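You operate a simulated robot arm through the tools that you are given. There is no shell and no other tool. Be economical: measure what you need, move in short steps, check, and stop when the job is done.

You run a simulated robot arm. Do the job below in one go: nothing can be reset, and whatever is moved stays where it is left.

JOB
Sand the rust off the green block with the orange sanding block.
Fine: clamp it in the vice first; put the sanding block back, open the vice and lay the clean block in the done tray.
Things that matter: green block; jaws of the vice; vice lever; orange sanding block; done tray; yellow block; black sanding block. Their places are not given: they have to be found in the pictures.

The check looks at the end state, three seconds after you hand in, the way a careful person would. Anything else that was tipped, shoved, dropped, spilled or broken makes it a failure.

ROBOT AND FRAMES
A 7-joint arm with a two-finger parallel gripper, fixed in place. Base frame: the origin is at the foot of the arm, x ahead of it, y to its left, z up; the work surface is at about z = 86. Readings come in cm, degrees, newtons and seconds.
With the tool pointing down near the work surface it reaches from about 24 to 68 cm from the base axis. Its first joint turns from -66.0 to 66.0 degrees. Payload 2.4 kg.
The tool frame sits at the grasp point between the pads (the TCP): z along the fingers, y along the line on which they close. The tips reach 3 cm beyond it. Largest opening 9.4 cm; finger width 2.8, thickness 1; the body of the gripper, 5 by 9.6 cm, starts 5.5 cm behind the TCP.
Orientation is that of the tool frame in the base frame, as a unit quaternion [w, x, y, z]. With the fingers straight down and closing along the base's y, the tool's x points along the base's -x, its y along +y and its z along -z.

CONTROLS
- The arm moves only by the tool move_arm. Its arguments are lists of equal length, an entry for each row: "dr": the turn, a rotation vector about the tool's x, y, z in degrees, a list of three; "dp": the shift along the tool's x, y, z in cm, a list of three; "fingers": the gripper command, from -1 (shut) to 1 (fully open), values between in proportion. In form: {"dr": [[rx, ry, rz], ...], "dp": [[dx, dy, dz], ...], "fingers": [fingers, ...]}. A call has 1 to 12 rows; each row shifts and turns the commanded pose from where the row before left it, along the tool's axes as they then stand. A row lasts 0.2 s, in which the tool goes at most 5 cm and 8.6 degrees; a call with a longer step from one row to the next is refused whole, and so is a gripper value outside its range. Where a pose cannot be reached the arm comes as near as it can. A force on the tool above 90 N (or 10 N above the force at the start of the call, whichever is more), or a blocked arm, ends the call early, and 0.2 s more pass. Each finger travels about 15.3 cm/s and halts on what it meets, pressing with about 27 N; the grip force reading is that of the motor and also rises with nothing between the fingers. The clock runs only during rows and for 0.2 s after the last one: add rows that do not move to give the fingers time. The reply holds the time, the measured pose of the TCP, the force on the tool along the base axes, the opening and the grip force, in the units named above and with some noise, and new pictures: "views" is both (left out), scene, wrist or none.
- Cameras (640 x 400 px; columns grow to the right, rows downward): "scene" is fixed at [3.24, 46.57, 146.01]; the picture's right is [-0.81, -0.58, 0.00], its down [-0.26, 0.36, -0.90] and it looks along [0.52, -0.73, -0.44] (base axes); focal length 346 px, centre (320, 200). "wrist" rides on the gripper at [-3.7, 0, -5.8] in the tool frame; the picture's right is [0.00, -1.00, 0.00], its down [0.97, 0.00, -0.24] and it looks along [0.24, 0.00, 0.97] (tool axes); focal length 218 px, centre (320, 200).
- point_at(camera, pixels): for up to 12 pixels [column, row] of the newest picture of that camera ("zoom" is the newest enlarged one), the place [x, y, z] in the base frame of the surface seen there, good to about 0.2 cm. It takes no simulated time.
- zoom(camera, box): a new picture of the part [left, top, right, bottom] of that camera's present view, enlarged. It takes no simulated time.
- job_done(): hands the job in; it is judged then, once.

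Work in short steps. Measure before you move; look again where a grasp or a placing could have gone wrong, and mend it. You have 80 turns and 120 pictures in all, those below and enlarged ones among them. Open the gripper and draw the arm clear of the work before you hand the job in, unless the task says otherwise; then end with one line.

The tools are called after ">>>" as name(argument=value, ...) on one line, values as JSON. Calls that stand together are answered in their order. move_arm: Moves the arm, as the interface text tells. Its arguments: {"type":"object","properties":{"dr":{"type":"array"},"dp":{"type":"array"},"fingers":{"type":"array"},"views":{"type":"string","enum":["both","scene","wrist","none"]}},"required":["dr","dp","fingers"]} The other tools are called the same way: point_at (camera, pixels) gives the place of the surface under pixels of a picture; zoom (camera, box) takes an enlarged picture of a part of a camera's view; job_done () hands the job in.

At the start:

```text
clock: 0.0
ee_pos: [29.37, -14.96, 127.71]
ee_rot: [0.0, 0.0, 1.0, 0.001]
wrist_force: [-0.1, -0.2, -0.5]
width: 9.4
gripper_force: 0.1
```

scene: 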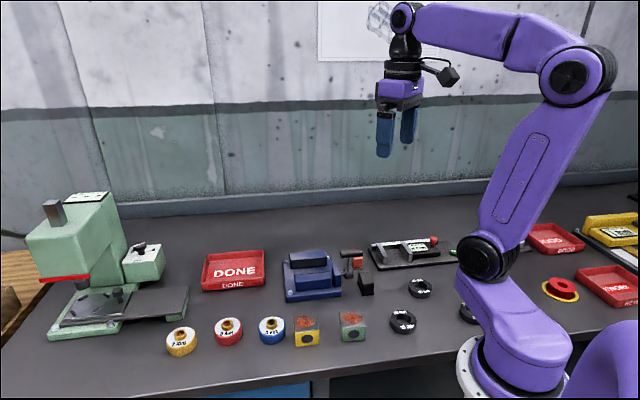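
wrist: 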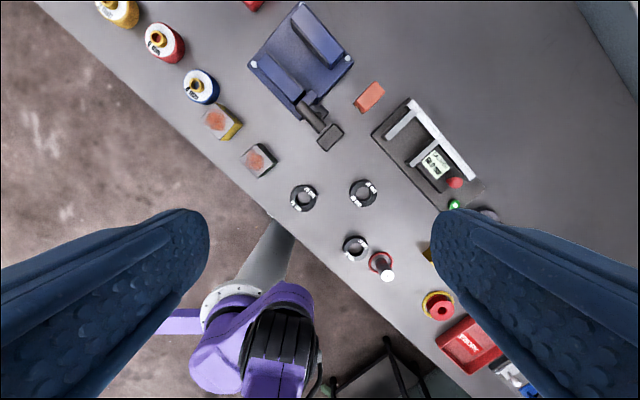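

The scene shows the vice near (312,277), the blocks near (306,330) and (352,325), and sanding blocks near (358,262). I zoom in to identify them.

>>> zoom(camera="scene", box=[190, 220, 450, 382])

>>> zoom(camera="wrist", box=[180, 0, 420, 200])

```text
2.46 times, centred on (320, 301) of scene
```

zoom: 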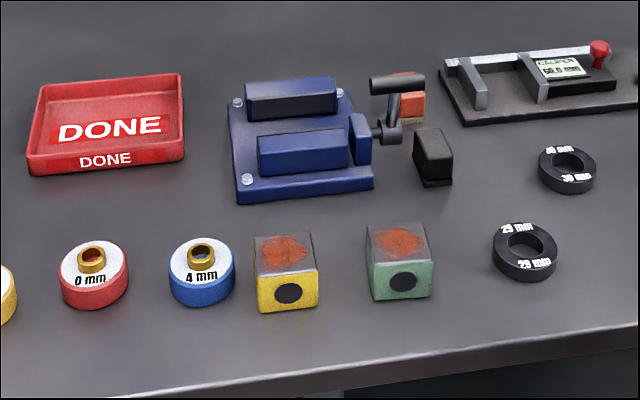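

```text
2.00 times, centred on (300, 100) of wrist
```

zoom: 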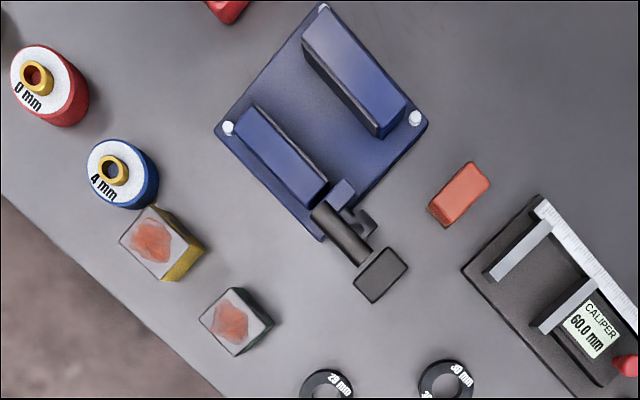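

The newest zoom is a wrist top view: I measure block, sanding block, and vice features in it.

>>> point_at(camera="zoom", pixels=[[233, 290], [203, 322], [238, 353], [268, 322], [234, 322], [470, 165], [487, 180], [432, 208], [447, 225], [458, 190], [380, 275], [340, 235]])

>>> point_at(camera="zoom", pixels=[[240, 112], [255, 105], [326, 183], [308, 205], [306, 40], [322, 10], [404, 110], [376, 135], [280, 155], [350, 70], [300, 120], [322, 235]])

>>> point_at(camera="scene", pixels=[[312, 316], [290, 317], [299, 329], [318, 327], [340, 313], [360, 310], [365, 322], [342, 325], [308, 340], [355, 335], [235, 270], [320, 335]])

```text
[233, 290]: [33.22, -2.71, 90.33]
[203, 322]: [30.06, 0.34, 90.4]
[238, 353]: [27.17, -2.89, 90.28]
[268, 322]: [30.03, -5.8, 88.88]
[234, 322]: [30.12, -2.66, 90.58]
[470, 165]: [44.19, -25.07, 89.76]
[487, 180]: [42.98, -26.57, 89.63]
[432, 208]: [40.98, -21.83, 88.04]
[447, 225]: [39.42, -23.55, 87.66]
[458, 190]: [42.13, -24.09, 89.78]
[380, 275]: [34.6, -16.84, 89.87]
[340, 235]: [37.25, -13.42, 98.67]
```

```text
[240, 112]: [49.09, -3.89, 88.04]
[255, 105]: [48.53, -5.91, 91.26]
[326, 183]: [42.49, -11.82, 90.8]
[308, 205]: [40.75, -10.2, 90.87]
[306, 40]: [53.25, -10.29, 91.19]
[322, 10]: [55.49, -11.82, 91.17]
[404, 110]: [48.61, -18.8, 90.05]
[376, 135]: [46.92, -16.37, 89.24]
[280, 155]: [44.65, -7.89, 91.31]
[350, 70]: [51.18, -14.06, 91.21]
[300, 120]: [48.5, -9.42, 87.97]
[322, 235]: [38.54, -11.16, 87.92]
```

```text
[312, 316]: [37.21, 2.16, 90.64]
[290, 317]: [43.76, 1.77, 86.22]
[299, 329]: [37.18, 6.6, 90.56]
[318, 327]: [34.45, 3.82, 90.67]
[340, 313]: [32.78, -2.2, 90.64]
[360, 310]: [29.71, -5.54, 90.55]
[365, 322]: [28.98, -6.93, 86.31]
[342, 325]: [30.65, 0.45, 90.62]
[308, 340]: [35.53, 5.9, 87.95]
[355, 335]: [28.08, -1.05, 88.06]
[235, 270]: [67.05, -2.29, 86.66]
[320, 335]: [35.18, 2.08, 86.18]
```

Green block is a ~4.4 cm cube at about (30.1,-2.7), turned 45°; the vice gap is centred near (47.8,-11.1). Now I look at the vice lever and sanding blocks more closely.

>>> zoom(camera="scene", box=[275, 235, 385, 305])

>>> zoom(camera="wrist", box=[240, 60, 400, 160])

```text
5.71 times, centred on (330, 270) of scene
```

zoom: 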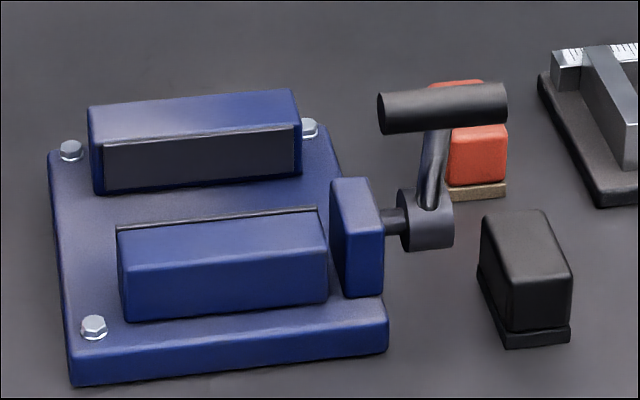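

```text
4.00 times, centred on (320, 110) of wrist
```

zoom: 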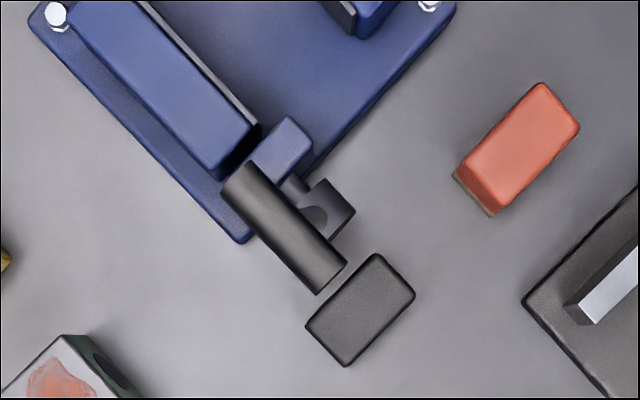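

I measure the lever hub, arm and handle.

>>> point_at(camera="zoom", pixels=[[238, 178], [285, 235], [325, 280], [315, 215], [340, 210], [290, 135], [285, 160], [298, 188], [375, 265], [335, 345], [400, 295], [320, 325]])

>>> point_at(camera="scene", pixels=[[344, 255], [351, 254], [360, 253], [350, 264], [349, 273], [340, 268], [336, 268], [311, 278]])

```text
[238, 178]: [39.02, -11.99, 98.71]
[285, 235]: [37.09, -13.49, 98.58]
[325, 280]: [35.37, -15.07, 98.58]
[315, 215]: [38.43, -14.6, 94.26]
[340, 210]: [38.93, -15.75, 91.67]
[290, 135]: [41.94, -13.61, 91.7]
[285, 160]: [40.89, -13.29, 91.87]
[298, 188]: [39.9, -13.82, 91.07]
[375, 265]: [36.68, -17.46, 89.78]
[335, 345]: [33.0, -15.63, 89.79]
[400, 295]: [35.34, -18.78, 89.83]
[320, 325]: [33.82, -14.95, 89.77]
```

```text
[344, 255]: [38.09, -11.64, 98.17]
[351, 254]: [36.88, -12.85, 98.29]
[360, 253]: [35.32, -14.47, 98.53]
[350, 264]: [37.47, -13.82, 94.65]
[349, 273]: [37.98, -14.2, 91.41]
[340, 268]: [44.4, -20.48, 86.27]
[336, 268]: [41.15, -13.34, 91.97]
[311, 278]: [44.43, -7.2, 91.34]
```

I move above the green block at about z=103, turning 45° so the fingers close along the jaws' long direction.

>>> move_arm(dr=[[0, 0, 0], [0, 0, 0], [0, 0, 0], [0, 0, 7.5], [0, 0, 7.5], [0, 0, 7.5], [0, 0, 7.5], [0, 0, 7.5], [0, 0, 7.5], [0, 0, 0]], dp=[[-0.27, 4.09, 2.5], [-0.27, 4.09, 2.5], [-0.27, 4.09, 2.5], [0, 0, 2.8], [0, 0, 2.8], [0, 0, 2.8], [0, 0, 2.8], [0, 0, 2.8], [0, 0, 2.8], [0, 0, 0]], fingers=[1, 1, 1, 1, 1, 1, 1, 1, 1, 1])

```text
clock: 2.2
ee_pos: [30.04, -2.75, 103.37]
ee_rot: [0.001, 0.384, 0.923, 0.0]
wrist_force: [0.3, -0.4, -0.4]
width: 9.4
gripper_force: 0.1
```

scene: 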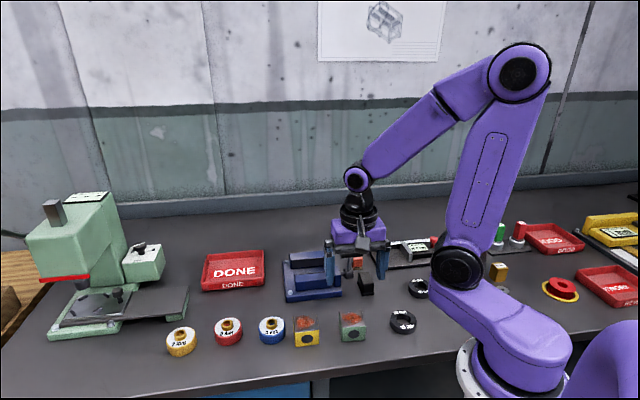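
wrist: 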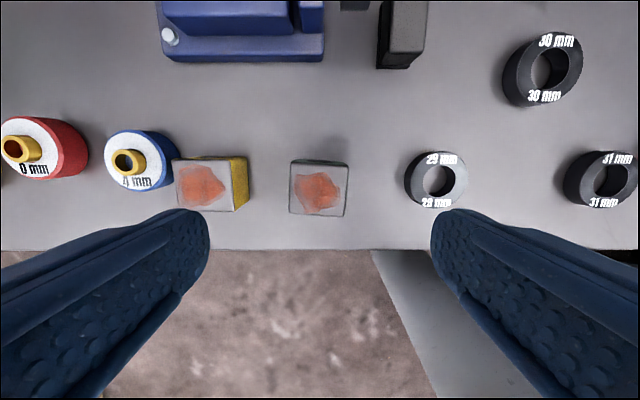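

Measuring the green block corners from here, wrist pixels (291,163),(348,162),(345,216),(290,214), plus yellow's near edge and the 29 mm ring edge.

>>> point_at(camera="wrist", pixels=[[293, 165], [346, 166], [343, 213], [292, 211], [318, 190], [246, 180], [406, 185], [320, 163], [320, 214], [292, 188], [345, 188]])

```text
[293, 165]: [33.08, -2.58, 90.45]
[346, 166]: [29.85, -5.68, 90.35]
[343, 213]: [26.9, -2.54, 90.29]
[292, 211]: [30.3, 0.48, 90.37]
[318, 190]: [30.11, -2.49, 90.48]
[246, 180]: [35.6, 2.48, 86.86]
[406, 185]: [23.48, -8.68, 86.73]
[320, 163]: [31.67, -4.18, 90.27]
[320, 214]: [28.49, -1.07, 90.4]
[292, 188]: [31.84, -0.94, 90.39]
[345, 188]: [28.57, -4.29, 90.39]
```

Block centre is about (30.1,-2.6); I descend to z=90 with the fingers at about 7 cm, then shut.

>>> move_arm(dr=[[0, 0, 0], [0, 0, 0], [0, 0, 0], [0, 0, 0], [0, 0, 0], [0, 0, 0], [0, 0, 0], [0, 0, 0], [0, 0, 0]], dp=[[0.05, 0.15, 0], [0, 0, 3.5], [0, 0, 3.5], [0, 0, 3.4], [0, 0, 3], [0, 0, 0], [0, 0, 0], [0, 0, 0], [0, 0, 0]], fingers=[0.5, 0.5, 0.5, 0.5, 0.5, 0.5, -1, -1, -1])

```text
clock: 4.2
ee_pos: [30.25, -2.67, 89.96]
ee_rot: [0.0, 0.382, 0.924, 0.0]
wrist_force: [-0.3, -0.6, -0.2]
width: 5.64
gripper_force: 26.9
```

scene: 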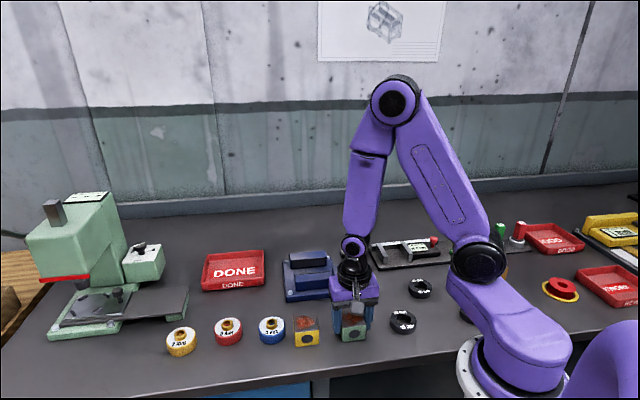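
wrist: 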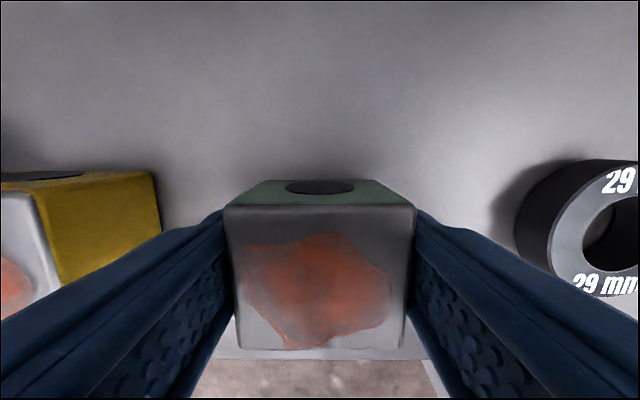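

Width reads 5.64, wider than expected 4.7; I close a bit longer to check.

>>> move_arm(dr=[[0, 0, 0], [0, 0, 0]], dp=[[0, 0, 0], [0, 0, 0]], fingers=[-1, -1], views="none")

>>> zoom(camera="scene", box=[310, 260, 400, 350])

```text
clock: 4.8
ee_pos: [30.18, -2.62, 89.95]
ee_rot: [-0.001, 0.383, 0.924, -0.001]
wrist_force: [-0.7, 0.8, -0.6]
width: 5.64
gripper_force: 27.3
```

```text
4.44 times, centred on (355, 305) of scene
```

zoom: 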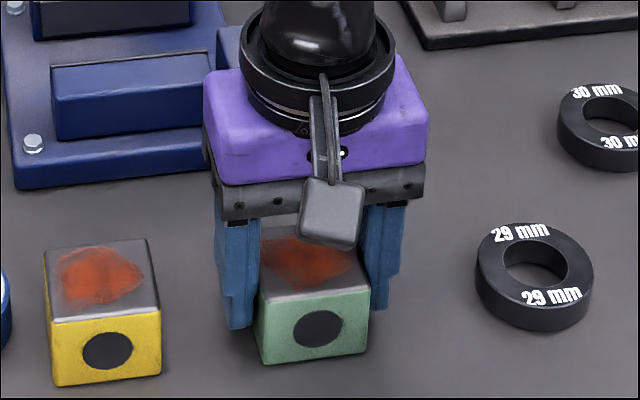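

The grip is steady; I lift 12 cm, go along tool y first and then over the vice, and look.

>>> move_arm(dr=[[0, 0, 0], [0, 0, 0], [0, 0, 0], [0, 0, 0], [0, 0, 0], [0, 0, 0], [0, 0, 0], [0, 0, 0], [0, 0, 0], [0, 0, 0]], dp=[[0, 0, -4], [0, 0, -4], [0, 0, -4], [0, 3.25, 0], [0, 3.25, 0], [-4.6, 0, 0], [-4.6, 0, 0], [-4.6, 0, 0], [-4.6, 0, 0], [0, 0, 0]], fingers=[-1, -1, -1, -1, -1, -1, -1, -1, -1, -1])

```text
clock: 7.0
ee_pos: [47.85, -10.92, 102.01]
ee_rot: [0.001, 0.382, 0.924, 0.0]
wrist_force: [-0.4, -0.4, -3.8]
width: 5.63
gripper_force: 27.0
```

scene: 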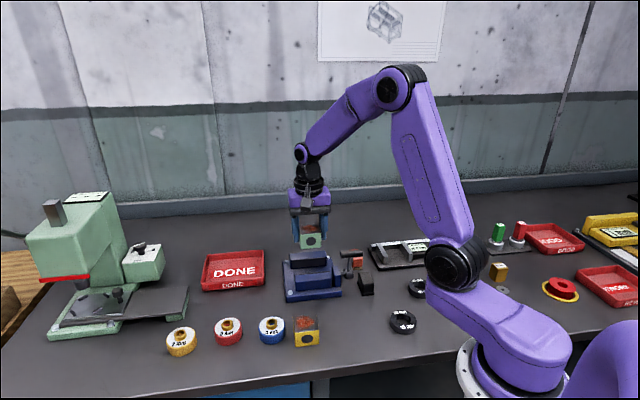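
wrist: 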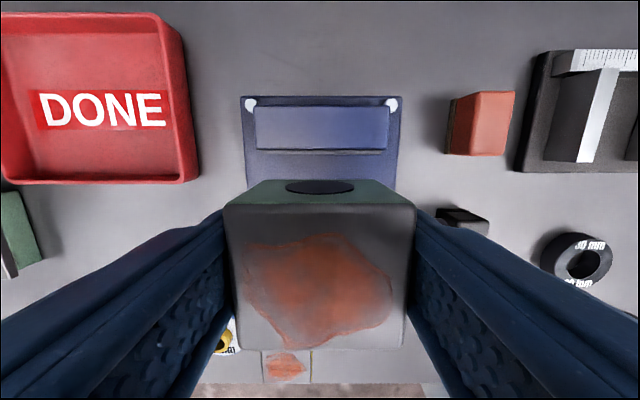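

Block is held. I measure the far jaw's inner face, the tray, and the orange block from this view.

>>> point_at(camera="wrist", pixels=[[260, 148], [385, 148], [320, 154], [320, 165], [255, 110], [385, 108], [15, 20], [155, 20], [175, 170], [10, 170], [90, 140], [100, 60]])

>>> point_at(camera="wrist", pixels=[[474, 96], [512, 93], [508, 154], [472, 152], [492, 125], [455, 100], [448, 150], [460, 125], [477, 222], [320, 128]])

>>> zoom(camera="scene", box=[265, 170, 395, 310])

```text
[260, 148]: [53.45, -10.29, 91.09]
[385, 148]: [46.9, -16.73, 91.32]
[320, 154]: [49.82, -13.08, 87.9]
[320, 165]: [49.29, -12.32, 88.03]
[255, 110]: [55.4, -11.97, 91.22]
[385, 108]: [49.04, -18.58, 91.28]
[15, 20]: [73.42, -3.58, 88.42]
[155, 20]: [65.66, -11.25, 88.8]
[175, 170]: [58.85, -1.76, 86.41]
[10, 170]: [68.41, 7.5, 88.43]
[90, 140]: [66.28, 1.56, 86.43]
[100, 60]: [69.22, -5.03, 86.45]
```

```text
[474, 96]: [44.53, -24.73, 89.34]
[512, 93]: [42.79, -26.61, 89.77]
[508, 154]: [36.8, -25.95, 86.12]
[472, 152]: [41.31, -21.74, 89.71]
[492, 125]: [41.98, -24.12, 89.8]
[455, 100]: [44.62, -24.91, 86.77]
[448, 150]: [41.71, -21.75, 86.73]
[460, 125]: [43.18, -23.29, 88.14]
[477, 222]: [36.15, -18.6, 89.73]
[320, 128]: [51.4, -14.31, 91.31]
```

```text
2.86 times, centred on (330, 240) of scene
```

zoom: 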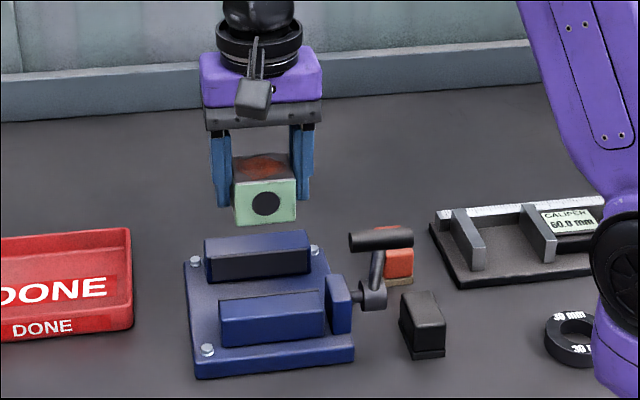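

The gap runs n≈38.8–44.6 with centre 41.7; the tool is within 0.2 cm. I descend to z≈92 slowly.

>>> move_arm(dr=[[0, 0, 0], [0, 0, 0], [0, 0, 0], [0, 0, 0], [0, 0, 0], [0, 0, 0]], dp=[[-0.15, 0, 3.3], [0, 0, 3.2], [0, 0, 2], [0, 0, 1], [0, 0, 0.5], [0, 0, 0]], fingers=[-1, -1, -1, -1, -1, -1])

```text
clock: 8.4
ee_pos: [48.0, -11.15, 92.06]
ee_rot: [0.0, 0.383, 0.924, 0.0]
wrist_force: [0.6, 0.7, -4.0]
width: 5.63
gripper_force: 26.7
```

scene: 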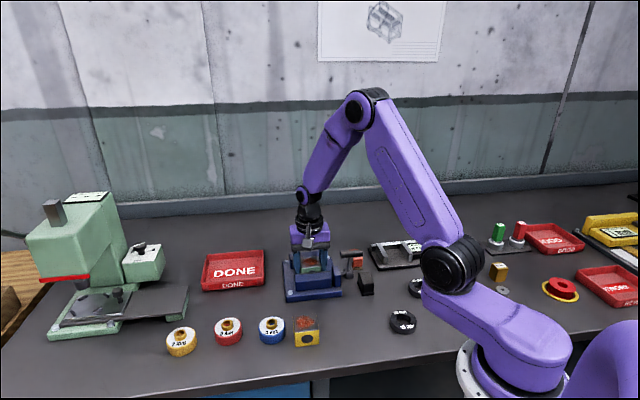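
wrist: 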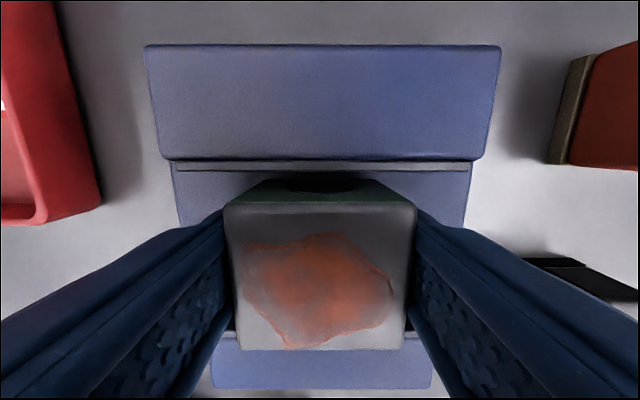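

No contact yet (force just the weight). I lower 0.15 + 0.1 more to rest it on the bed.

>>> move_arm(dr=[[0, 0, 0], [0, 0, 0], [0, 0, 0]], dp=[[0, 0, 0.1], [0, 0, 0.08], [0, 0, 0]], fingers=[-1, -1, -1], views="none")

```text
clock: 9.2
ee_pos: [47.91, -11.08, 91.96]
ee_rot: [0.0, 0.383, 0.924, 0.0]
wrist_force: [-0.7, -0.1, 2.6]
width: 5.61
gripper_force: 27.3
```

Contact is felt (+2.6 N). I open to about 7 cm and rise.

>>> move_arm(dr=[[0, 0, 0], [0, 0, 0], [0, 0, 0], [0, 0, 0], [0, 0, 0], [0, 0, 0], [0, 0, 0]], dp=[[0, 0, 0], [0, 0, 0], [0, 0, -2], [0, 0, -4], [0, 0, -4], [0, 0, -3], [0, 0, 0]], fingers=[0.5, 0.5, 0.5, 0.5, 0.5, 0.5, 0.5])

>>> zoom(camera="scene", box=[265, 210, 395, 310])

```text
clock: 10.8
ee_pos: [48.08, -11.14, 104.9]
ee_rot: [0.0, 0.383, 0.924, 0.001]
wrist_force: [0.3, -0.3, -0.1]
width: 7.06
gripper_force: 0.1
```

scene: 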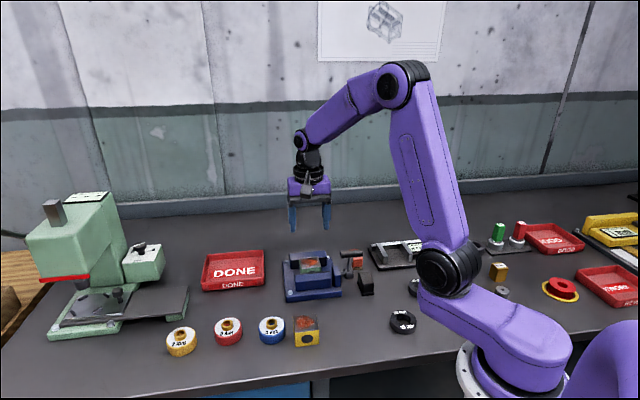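
wrist: 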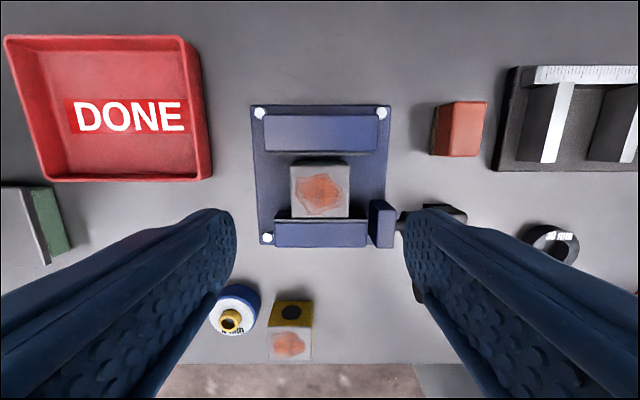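

```text
4.00 times, centred on (330, 260) of scene
```

zoom: 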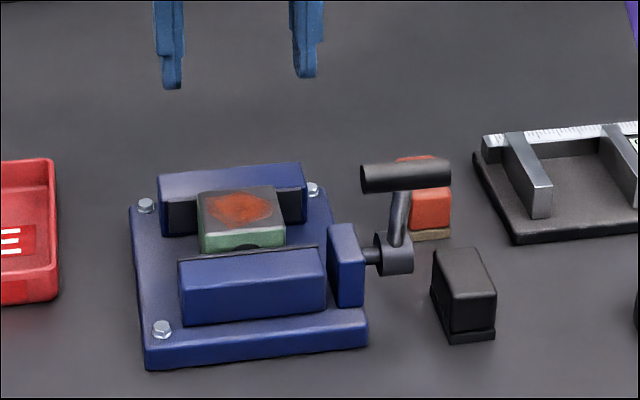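

Block sits between the jaws, top around 92.5. I now move over the outer end of the lever handle (about (35.7,-14.9)) and turn -90° so the fingers close across the handle.

>>> move_arm(dr=[[0, 0, 0], [0, 0, 0], [0, 0, 0], [0, 0, -8.5], [0, 0, -8.5], [0, 0, -8.5], [0, 0, -8.5], [0, 0, -8.5], [0, 0, -8.5], [0, 0, -8.5], [0, 0, -8.5], [0, 0, -8.5]], dp=[[2.05, -3.8, 0], [2.05, -3.8, 0], [2.05, -3.8, 0], [0, 0, 0], [0, 0, 0], [0, 0, 0], [0, 0, 0], [0, 0, 0], [0, 0, 0], [0, 0, 0], [0, 0, 0], [0, 0, 0]], fingers=[0, 0, 0, 0, 0, 0, 0, 0, 0, 0, 0, 0], views="none")

>>> move_arm(dr=[[0, 0, -6.7], [0, 0, -6.8], [0, 0, 0]], dp=[[0, 0, 0], [0, 0, 0], [0, 0, 0]], fingers=[0, 0, 0])

```text
clock: 13.4
ee_pos: [35.47, -14.83, 104.81]
ee_rot: [0.0, -0.273, 0.962, 0.0]
wrist_force: [0.0, -1.3, 0.6]
width: 4.74
gripper_force: 0.1
```

```text
clock: 14.2
ee_pos: [35.59, -14.81, 104.95]
ee_rot: [-0.001, -0.384, 0.923, 0.0]
wrist_force: [0.0, -0.4, -0.9]
width: 4.71
gripper_force: 0.0
```

scene: 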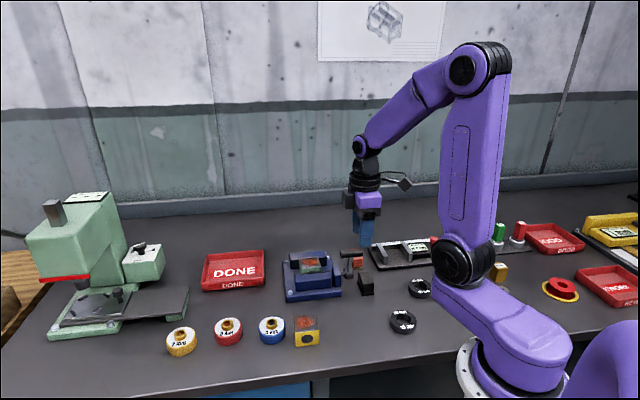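
wrist: 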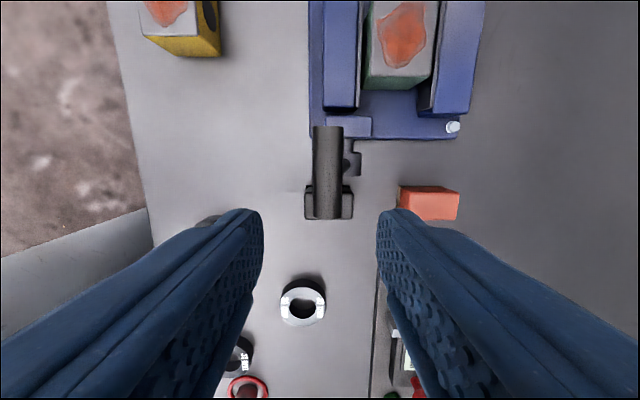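

The handle is visible at columns 313–342, ending at row ~218; I measure it.

>>> point_at(camera="wrist", pixels=[[328, 130], [328, 160], [328, 190], [328, 214], [316, 190], [340, 190], [347, 165], [355, 165], [308, 205], [349, 205], [309, 190]])

>>> zoom(camera="wrist", box=[260, 90, 420, 240])

```text
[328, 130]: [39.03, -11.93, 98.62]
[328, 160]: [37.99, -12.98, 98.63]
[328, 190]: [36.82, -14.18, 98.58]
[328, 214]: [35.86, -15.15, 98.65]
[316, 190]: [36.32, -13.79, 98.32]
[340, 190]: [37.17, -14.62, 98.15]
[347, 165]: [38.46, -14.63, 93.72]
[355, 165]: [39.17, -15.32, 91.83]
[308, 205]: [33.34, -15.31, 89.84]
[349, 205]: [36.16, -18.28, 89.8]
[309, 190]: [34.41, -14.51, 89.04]
```

```text
2.67 times, centred on (340, 165) of wrist
```

zoom: 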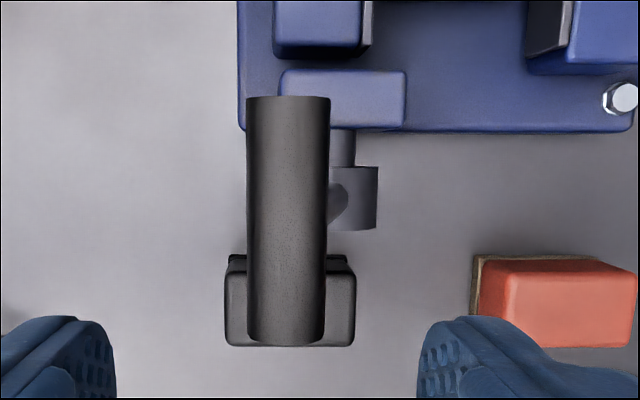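

Handle axis at n≈36.05, top z 98.6. I shift 0.42, lower to z≈99.2 and close on the handle.

>>> move_arm(dr=[[0, 0, 0], [0, 0, 0], [0, 0, 0], [0, 0, 0], [0, 0, 0], [0, 0, 0], [0, 0, 0]], dp=[[0, -0.42, 2], [0, 0, 2], [0, 0, 1.75], [0, 0, 0], [0, 0, 0], [0, 0, 0], [0, 0, 0]], fingers=[0, 0, 0, 0, -1, -1, -1])

>>> zoom(camera="scene", box=[265, 210, 395, 310])

```text
clock: 15.8
ee_pos: [35.77, -15.12, 98.98]
ee_rot: [0.0, -0.383, 0.924, -0.001]
wrist_force: [2.5, -1.9, -13.3]
width: 1.76
gripper_force: 45.0
```

scene: 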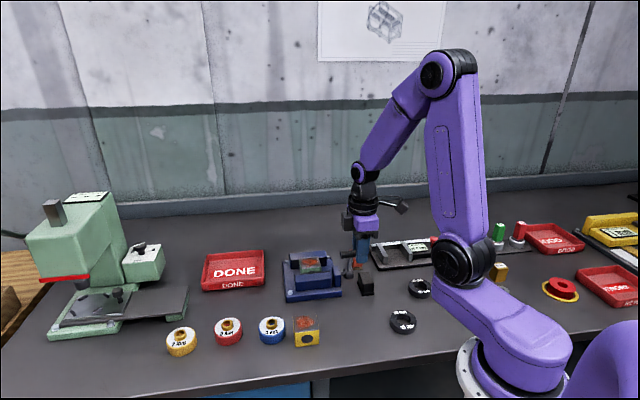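
wrist: 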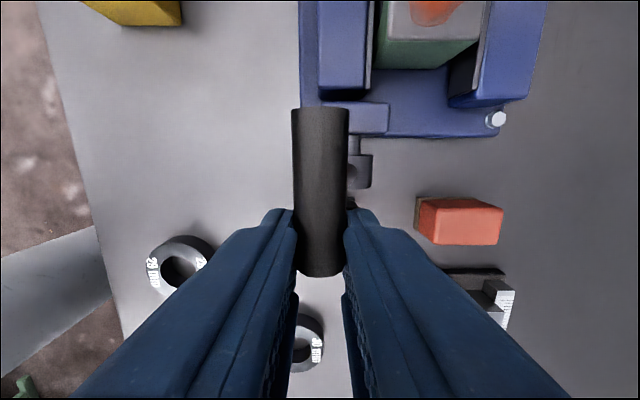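

```text
4.00 times, centred on (330, 260) of scene
```

zoom: 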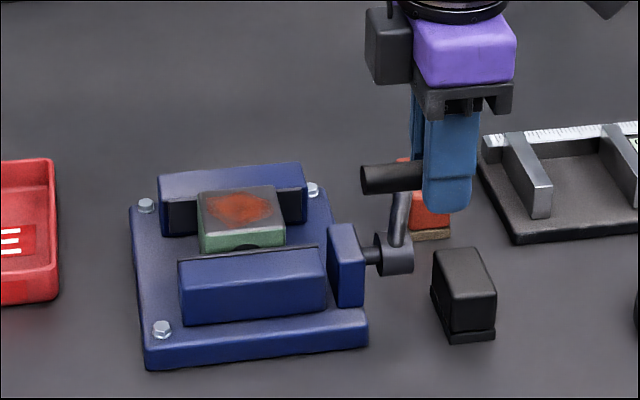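

Handle is gripped. I test the swing toward the +n (far) side by about 1 cm along the arc and watch the force.

>>> move_arm(dr=[[0, 0, 0], [0, 0, 0], [0, 0, 0]], dp=[[0, -0.5, -0.12], [0, -0.5, -0.1], [0, 0, 0]], fingers=[-1, -1, -1], views="none")

>>> zoom(camera="scene", box=[265, 210, 395, 310])

```text
clock: 16.6
ee_pos: [35.88, -15.29, 99.22]
ee_rot: [-0.008, -0.384, 0.923, 0.009]
wrist_force: [-18.6, 48.1, -20.2]
width: 1.77
gripper_force: 44.4
```

```text
4.00 times, centred on (330, 260) of scene
```

zoom: 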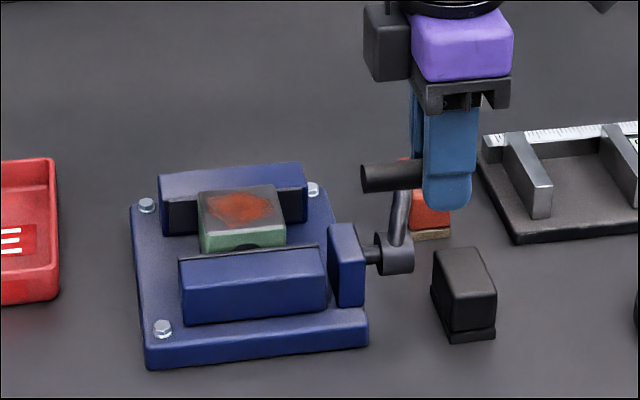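

+n is blocked (a stop at ~50 N, jaws unmoved), so closing is toward -n. I undo and swing 20° the other way.

>>> move_arm(dr=[[0, 0, 0], [0, 0, 0], [0, 0, 0], [0, 0, 0], [0, 0, 0], [0, 0, 0], [0, 0, 0]], dp=[[0, 0.5, 0.1], [0, 0.5, 0.12], [0, 0.6, 0.19], [0, 0.57, 0.23], [0, 0.55, 0.28], [0, 0.52, 0.34], [0, 0, 0]], fingers=[-1, -1, -1, -1, -1, -1, -1])

>>> zoom(camera="scene", box=[265, 210, 395, 310])

```text
clock: 18.2
ee_pos: [34.35, -13.64, 98.1]
ee_rot: [0.0, -0.382, 0.924, -0.001]
wrist_force: [1.2, -5.6, 1.3]
width: 1.76
gripper_force: 45.1
```

scene: 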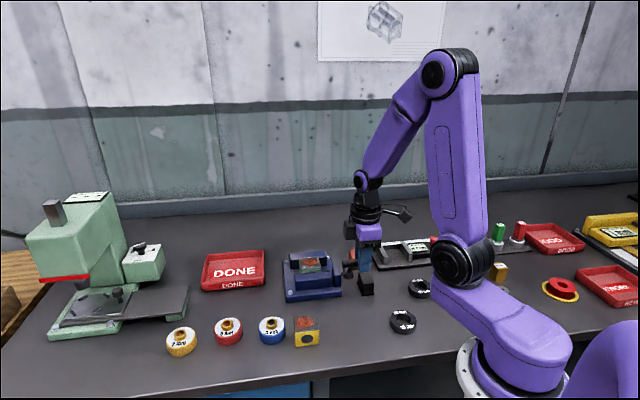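
wrist: 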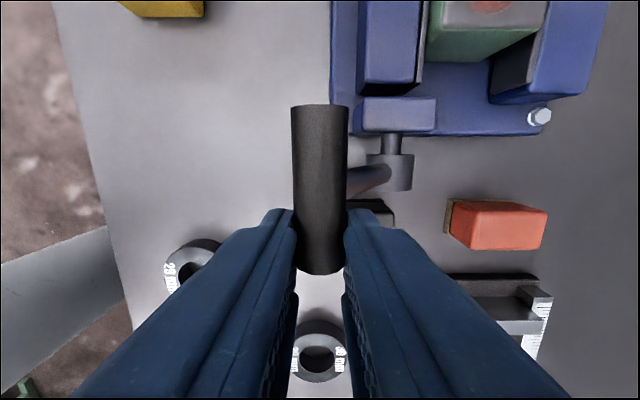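

```text
4.00 times, centred on (330, 260) of scene
```

zoom: 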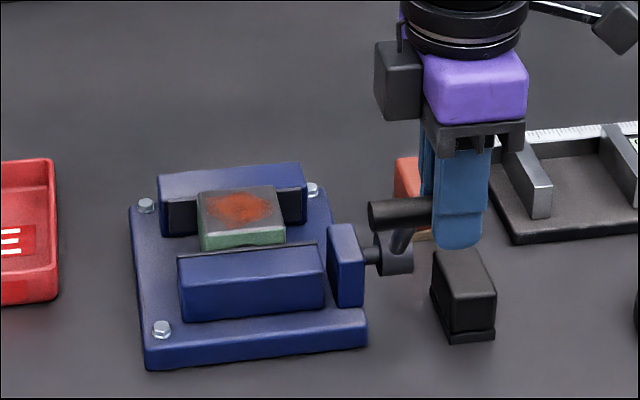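

The lever swings freely this way. I continue along the arc to about 65°.

>>> move_arm(dr=[[0, 0, 0], [0, 0, 0], [0, 0, 0], [0, 0, 0], [0, 0, 0], [0, 0, 0], [0, 0, 0]], dp=[[0, 0.5, 0.38], [0, 0.46, 0.42], [0, 0.42, 0.46], [0, 0.38, 0.5], [0, 0.33, 0.52], [0, 0.29, 0.56], [0, 0, 0]], fingers=[-1, -1, -1, -1, -1, -1, -1], views="wrist")

>>> zoom(camera="scene", box=[265, 210, 395, 310])

```text
clock: 19.8
ee_pos: [32.49, -11.84, 95.26]
ee_rot: [0.0, -0.383, 0.924, 0.001]
wrist_force: [-0.7, -4.9, 1.7]
width: 1.76
gripper_force: 44.7
```

wrist: 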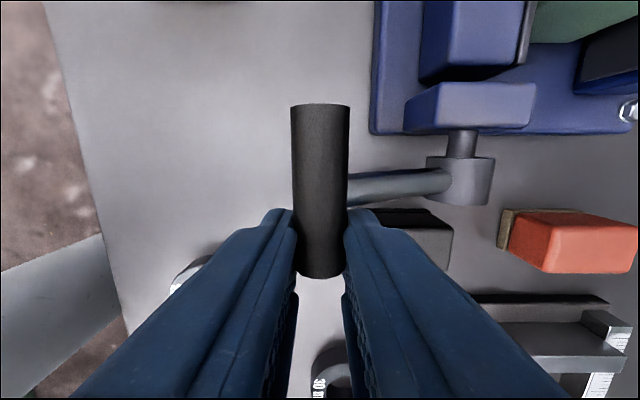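

```text
4.00 times, centred on (330, 260) of scene
```

zoom: 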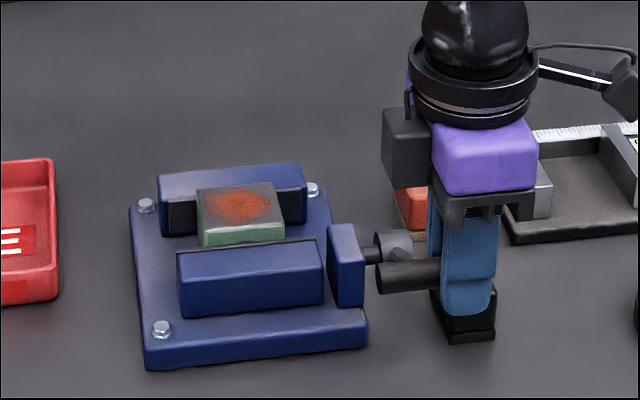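

The near jaw is advancing. I continue down the arc to ~90°.

>>> move_arm(dr=[[0, 0, 0], [0, 0, 0], [0, 0, 0], [0, 0, 0], [0, 0, 0], [0, 0, 0]], dp=[[0, 0.24, 0.57], [0, 0.19, 0.6], [0, 0.13, 0.61], [0, 0.08, 0.62], [0, 0.03, 0.62], [0, 0, 0]], fingers=[-1, -1, -1, -1, -1, -1], views="wrist")

>>> zoom(camera="scene", box=[265, 210, 395, 310])

```text
clock: 20.8
ee_pos: [32.11, -11.37, 93.22]
ee_rot: [0.0, -0.383, 0.924, 0.0]
wrist_force: [-10.8, 3.2, 46.1]
width: 1.79
gripper_force: 44.4
stopped in row 4: the force on the tool passed its limit (the readings are from after the stop); the commanded pose is now the measured one
```

wrist: 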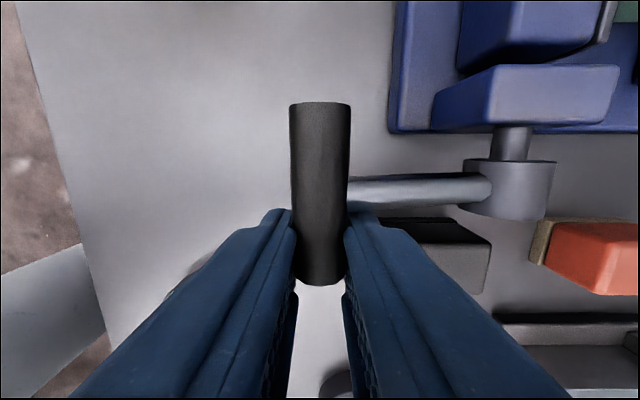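

```text
4.00 times, centred on (330, 260) of scene
```

zoom: 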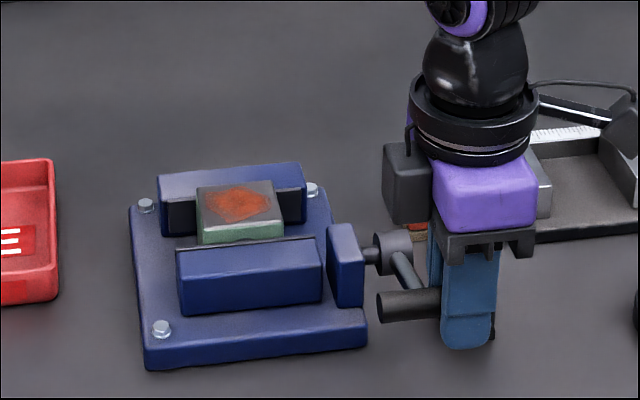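

The push stopped with 46 N upward at about 75–80°. I check whether it's the clamp, by measuring the jaw, block and black-block positions.

>>> point_at(camera="zoom", pixels=[[250, 242], [245, 252], [300, 247], [210, 235], [285, 215], [200, 200], [240, 188], [275, 185]])

>>> point_at(camera="wrist", pixels=[[440, 225], [485, 240], [470, 275], [420, 250], [330, 200], [500, 180], [600, 30], [620, 40]])

>>> zoom(camera="scene", box=[290, 240, 340, 290])

```text
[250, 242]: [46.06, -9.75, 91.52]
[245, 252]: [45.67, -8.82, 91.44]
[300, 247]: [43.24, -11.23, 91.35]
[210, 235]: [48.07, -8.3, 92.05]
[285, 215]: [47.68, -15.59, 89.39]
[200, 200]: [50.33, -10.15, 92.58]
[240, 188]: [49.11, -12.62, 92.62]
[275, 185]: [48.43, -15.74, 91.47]
```

```text
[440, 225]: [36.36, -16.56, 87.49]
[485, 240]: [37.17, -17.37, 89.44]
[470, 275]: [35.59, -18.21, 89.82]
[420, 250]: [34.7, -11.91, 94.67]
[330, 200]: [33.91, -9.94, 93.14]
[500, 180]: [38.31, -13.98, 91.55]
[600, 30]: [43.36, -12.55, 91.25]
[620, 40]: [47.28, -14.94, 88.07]
```

```text
8.00 times, centred on (315, 265) of scene
```

zoom: 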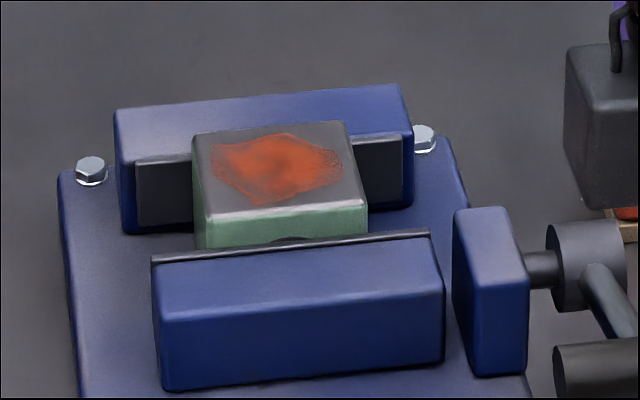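

Near jaw moved from n≈38.5 to 39.5 and appears to touch the block. I push the lever a bit further in small steps to see whether it is really tight.

>>> move_arm(dr=[[0, 0, 0], [0, 0, 0], [0, 0, 0], [0, 0, 0]], dp=[[0, 0.03, 0.3], [0, 0.02, 0.3], [0, 0, 0.3], [0, 0, 0]], fingers=[-1, -1, -1, -1], views="wrist")

>>> zoom(camera="scene", box=[290, 240, 370, 300])

```text
clock: 21.1
ee_pos: [32.09, -11.32, 93.3]
ee_rot: [0.0, -0.382, 0.924, -0.001]
wrist_force: [-9.1, 3.0, 42.8]
width: 1.79
gripper_force: 45.2
stopped in row 1: the force on the tool passed its limit (the readings are from after the stop); the commanded pose is now the measured one
```

wrist: 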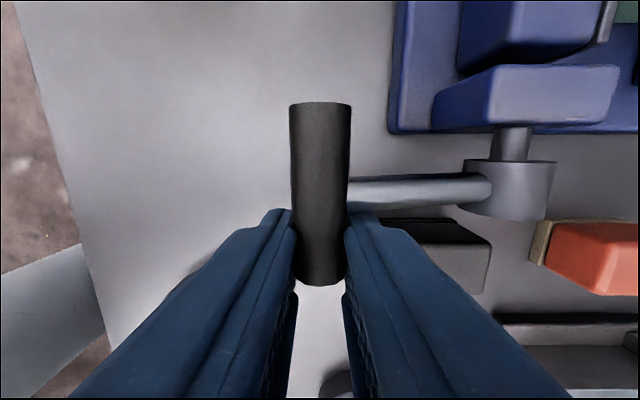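

```text
6.67 times, centred on (330, 270) of scene
```

zoom: 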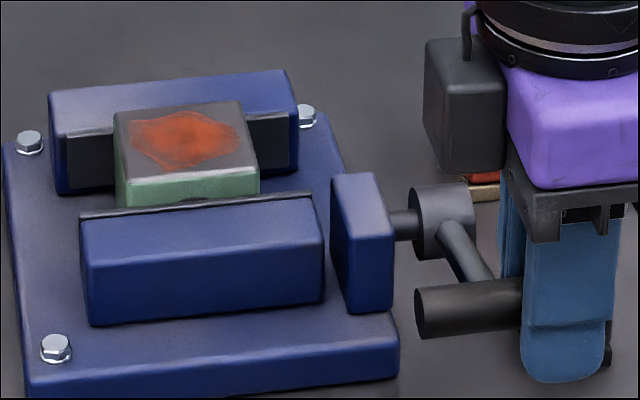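

Firm stop. I release the handle with a small opening, rise, and check that the lever stays and the block is clamped.

>>> move_arm(dr=[[0, 0, 0], [0, 0, 0], [0, 0, 0], [0, 0, 0], [0, 0, 0], [0, 0, 0], [0, 0, 0]], dp=[[0, 0, 0], [0, 0, 0], [0, 0, -2], [0, 0, -3.5], [0, 0, -3.5], [-4, -3, -1], [-4, 0, 0]], fingers=[-0.3, -0.3, -0.3, -0.3, -0.3, -0.3, -0.3])

>>> zoom(camera="scene", box=[290, 240, 370, 300])

```text
refused: row 6 steps farther than a row can; nothing moved
```

```text
6.67 times, centred on (330, 270) of scene
```

zoom: 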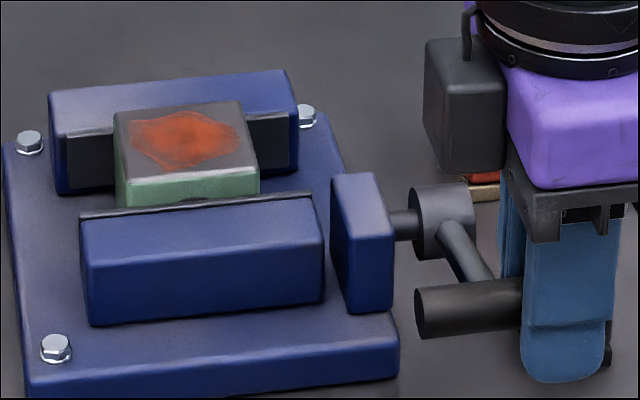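

Row was too long; I resend with shorter steps: release, rise, and move over the vice for a view.

>>> move_arm(dr=[[0, 0, 0], [0, 0, 0], [0, 0, 0], [0, 0, 0], [0, 0, 0], [0, 0, 0], [0, 0, 0], [0, 0, 0], [0, 0, 0]], dp=[[0, 0, 0], [0, 0, 0], [0, 0, -2], [0, 0, -3.5], [0, 0, -3.5], [0, 0, -3.5], [-2, -4, 0], [-2, -4, 0], [0, 0, 0]], fingers=[-0.3, -0.3, -0.3, -0.3, -0.3, -0.3, -0.3, -0.3, -0.3])

>>> zoom(camera="scene", box=[290, 240, 370, 300])

```text
clock: 23.1
ee_pos: [40.66, -14.24, 105.64]
ee_rot: [0.001, -0.383, 0.924, -0.001]
wrist_force: [-0.3, 0.1, 0.3]
width: 3.32
gripper_force: 0.0
```

scene: 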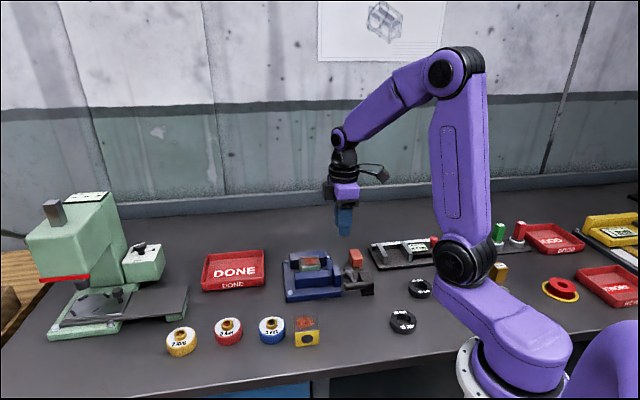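
wrist: 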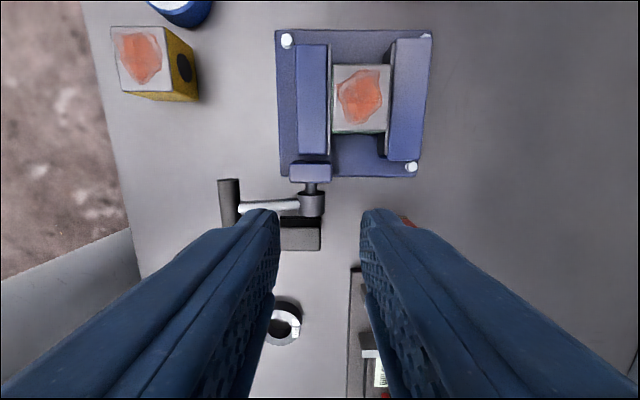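

```text
6.67 times, centred on (330, 270) of scene
```

zoom: 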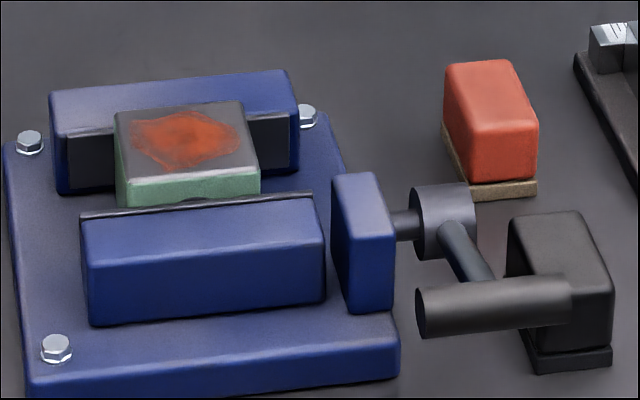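

>>> zoom(camera="wrist", box=[260, 15, 450, 190])

```text
2.29 times, centred on (355, 102) of wrist
```

zoom: 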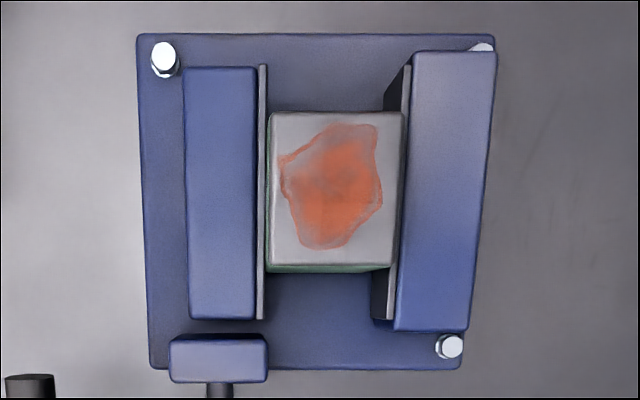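

Block looks clamped between both pads. Before grasping the orange sander I measure it and the clearance to the caliper next to it.

>>> zoom(camera="scene", box=[335, 225, 415, 285])

>>> point_at(camera="zoom", pixels=[[280, 225], [282, 238], [320, 330], [125, 185], [170, 182], [180, 240], [115, 205], [115, 305], [178, 300], [105, 240], [105, 252], [205, 210]])

```text
6.67 times, centred on (375, 255) of scene
```

zoom: 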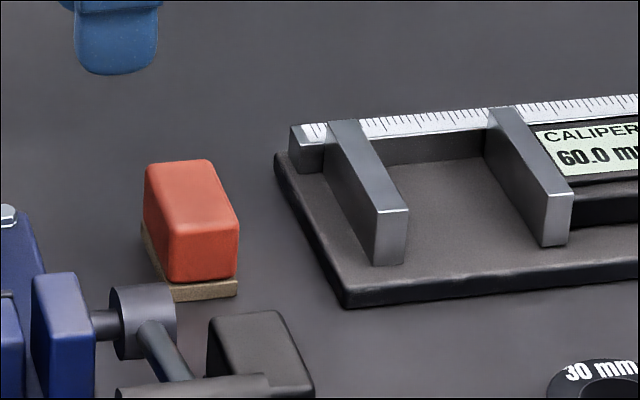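

```text
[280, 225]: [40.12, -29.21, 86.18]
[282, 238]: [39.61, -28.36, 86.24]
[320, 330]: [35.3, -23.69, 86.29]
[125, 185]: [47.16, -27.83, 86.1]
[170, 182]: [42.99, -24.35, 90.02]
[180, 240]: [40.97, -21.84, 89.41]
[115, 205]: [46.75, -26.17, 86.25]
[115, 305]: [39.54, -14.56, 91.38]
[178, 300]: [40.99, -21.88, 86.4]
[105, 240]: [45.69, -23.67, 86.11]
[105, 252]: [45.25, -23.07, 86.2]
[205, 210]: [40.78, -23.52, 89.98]
```

Caliper edge is at t≈8, sander spans t≈11.3–14.1, n≈44.5–49.1: enough room. I move above the sander and turn +90° so the fingers close across its narrow side.

>>> move_arm(dr=[[0, 0, 0], [0, 0, 0], [0, 0, 0], [0, 0, 8.5], [0, 0, 8.5], [0, 0, 8.5], [0, 0, 8.5], [0, 0, 8.5], [0, 0, 8.5], [0, 0, 8.5], [0, 0, 8.5], [0, 0, 8.5]], dp=[[2, -2.67, 0], [2, -2.67, 0], [2, -2.67, 0], [0, 0, 0], [0, 0, 0], [0, 0, 0], [0, 0, 0], [0, 0, 0], [0, 0, 0], [0, 0, 0], [0, 0, 0], [0, 0, 0]], fingers=[0, 0, 0, 0, 0, 0, 0, 0, 0, 0, 0, 0], views="none")

>>> move_arm(dr=[[0, 0, 6.7], [0, 0, 6.8], [0, 0, 0]], dp=[[0, 0, 1], [0, 0, 1], [0, 0, 0]], fingers=[0, 0, 0])

```text
clock: 25.7
ee_pos: [42.03, -24.17, 105.79]
ee_rot: [0.001, 0.272, 0.962, -0.001]
wrist_force: [0.4, 0.1, -0.2]
width: 4.69
gripper_force: 0.0
```

```text
clock: 26.5
ee_pos: [42.12, -24.16, 103.79]
ee_rot: [0.002, 0.384, 0.923, 0.001]
wrist_force: [0.9, -0.4, -0.1]
width: 4.71
gripper_force: 0.0
```

scene: 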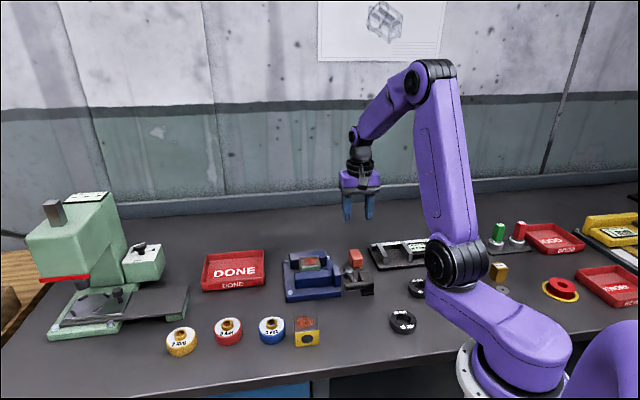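
wrist: 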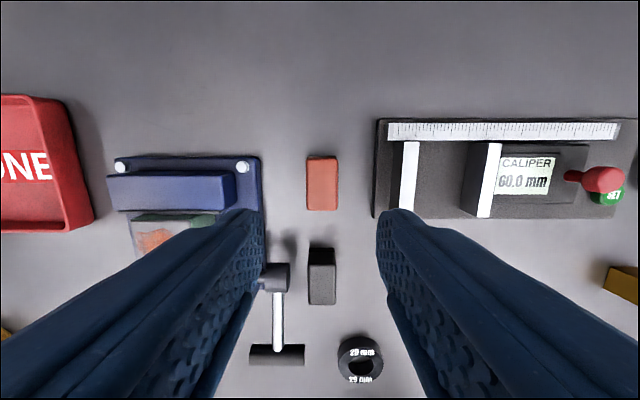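

The sander is at (322,183); I measure its corners.

>>> point_at(camera="wrist", pixels=[[309, 160], [336, 159], [336, 207], [309, 207], [322, 183], [376, 180], [310, 183], [335, 183], [322, 159], [322, 208]])

>>> zoom(camera="wrist", box=[280, 140, 390, 230])

```text
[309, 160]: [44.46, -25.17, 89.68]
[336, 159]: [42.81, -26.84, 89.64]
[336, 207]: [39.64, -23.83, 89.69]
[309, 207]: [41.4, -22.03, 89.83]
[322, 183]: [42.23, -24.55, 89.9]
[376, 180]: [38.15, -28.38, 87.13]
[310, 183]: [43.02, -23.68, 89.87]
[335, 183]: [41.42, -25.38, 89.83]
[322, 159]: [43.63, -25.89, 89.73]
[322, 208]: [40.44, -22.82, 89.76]
```

```text
4.44 times, centred on (335, 185) of wrist
```

zoom: 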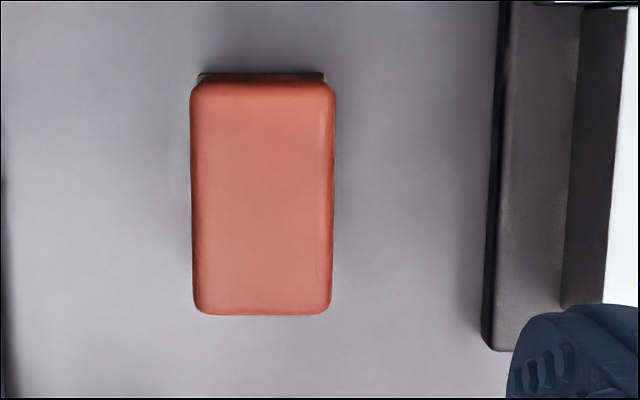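

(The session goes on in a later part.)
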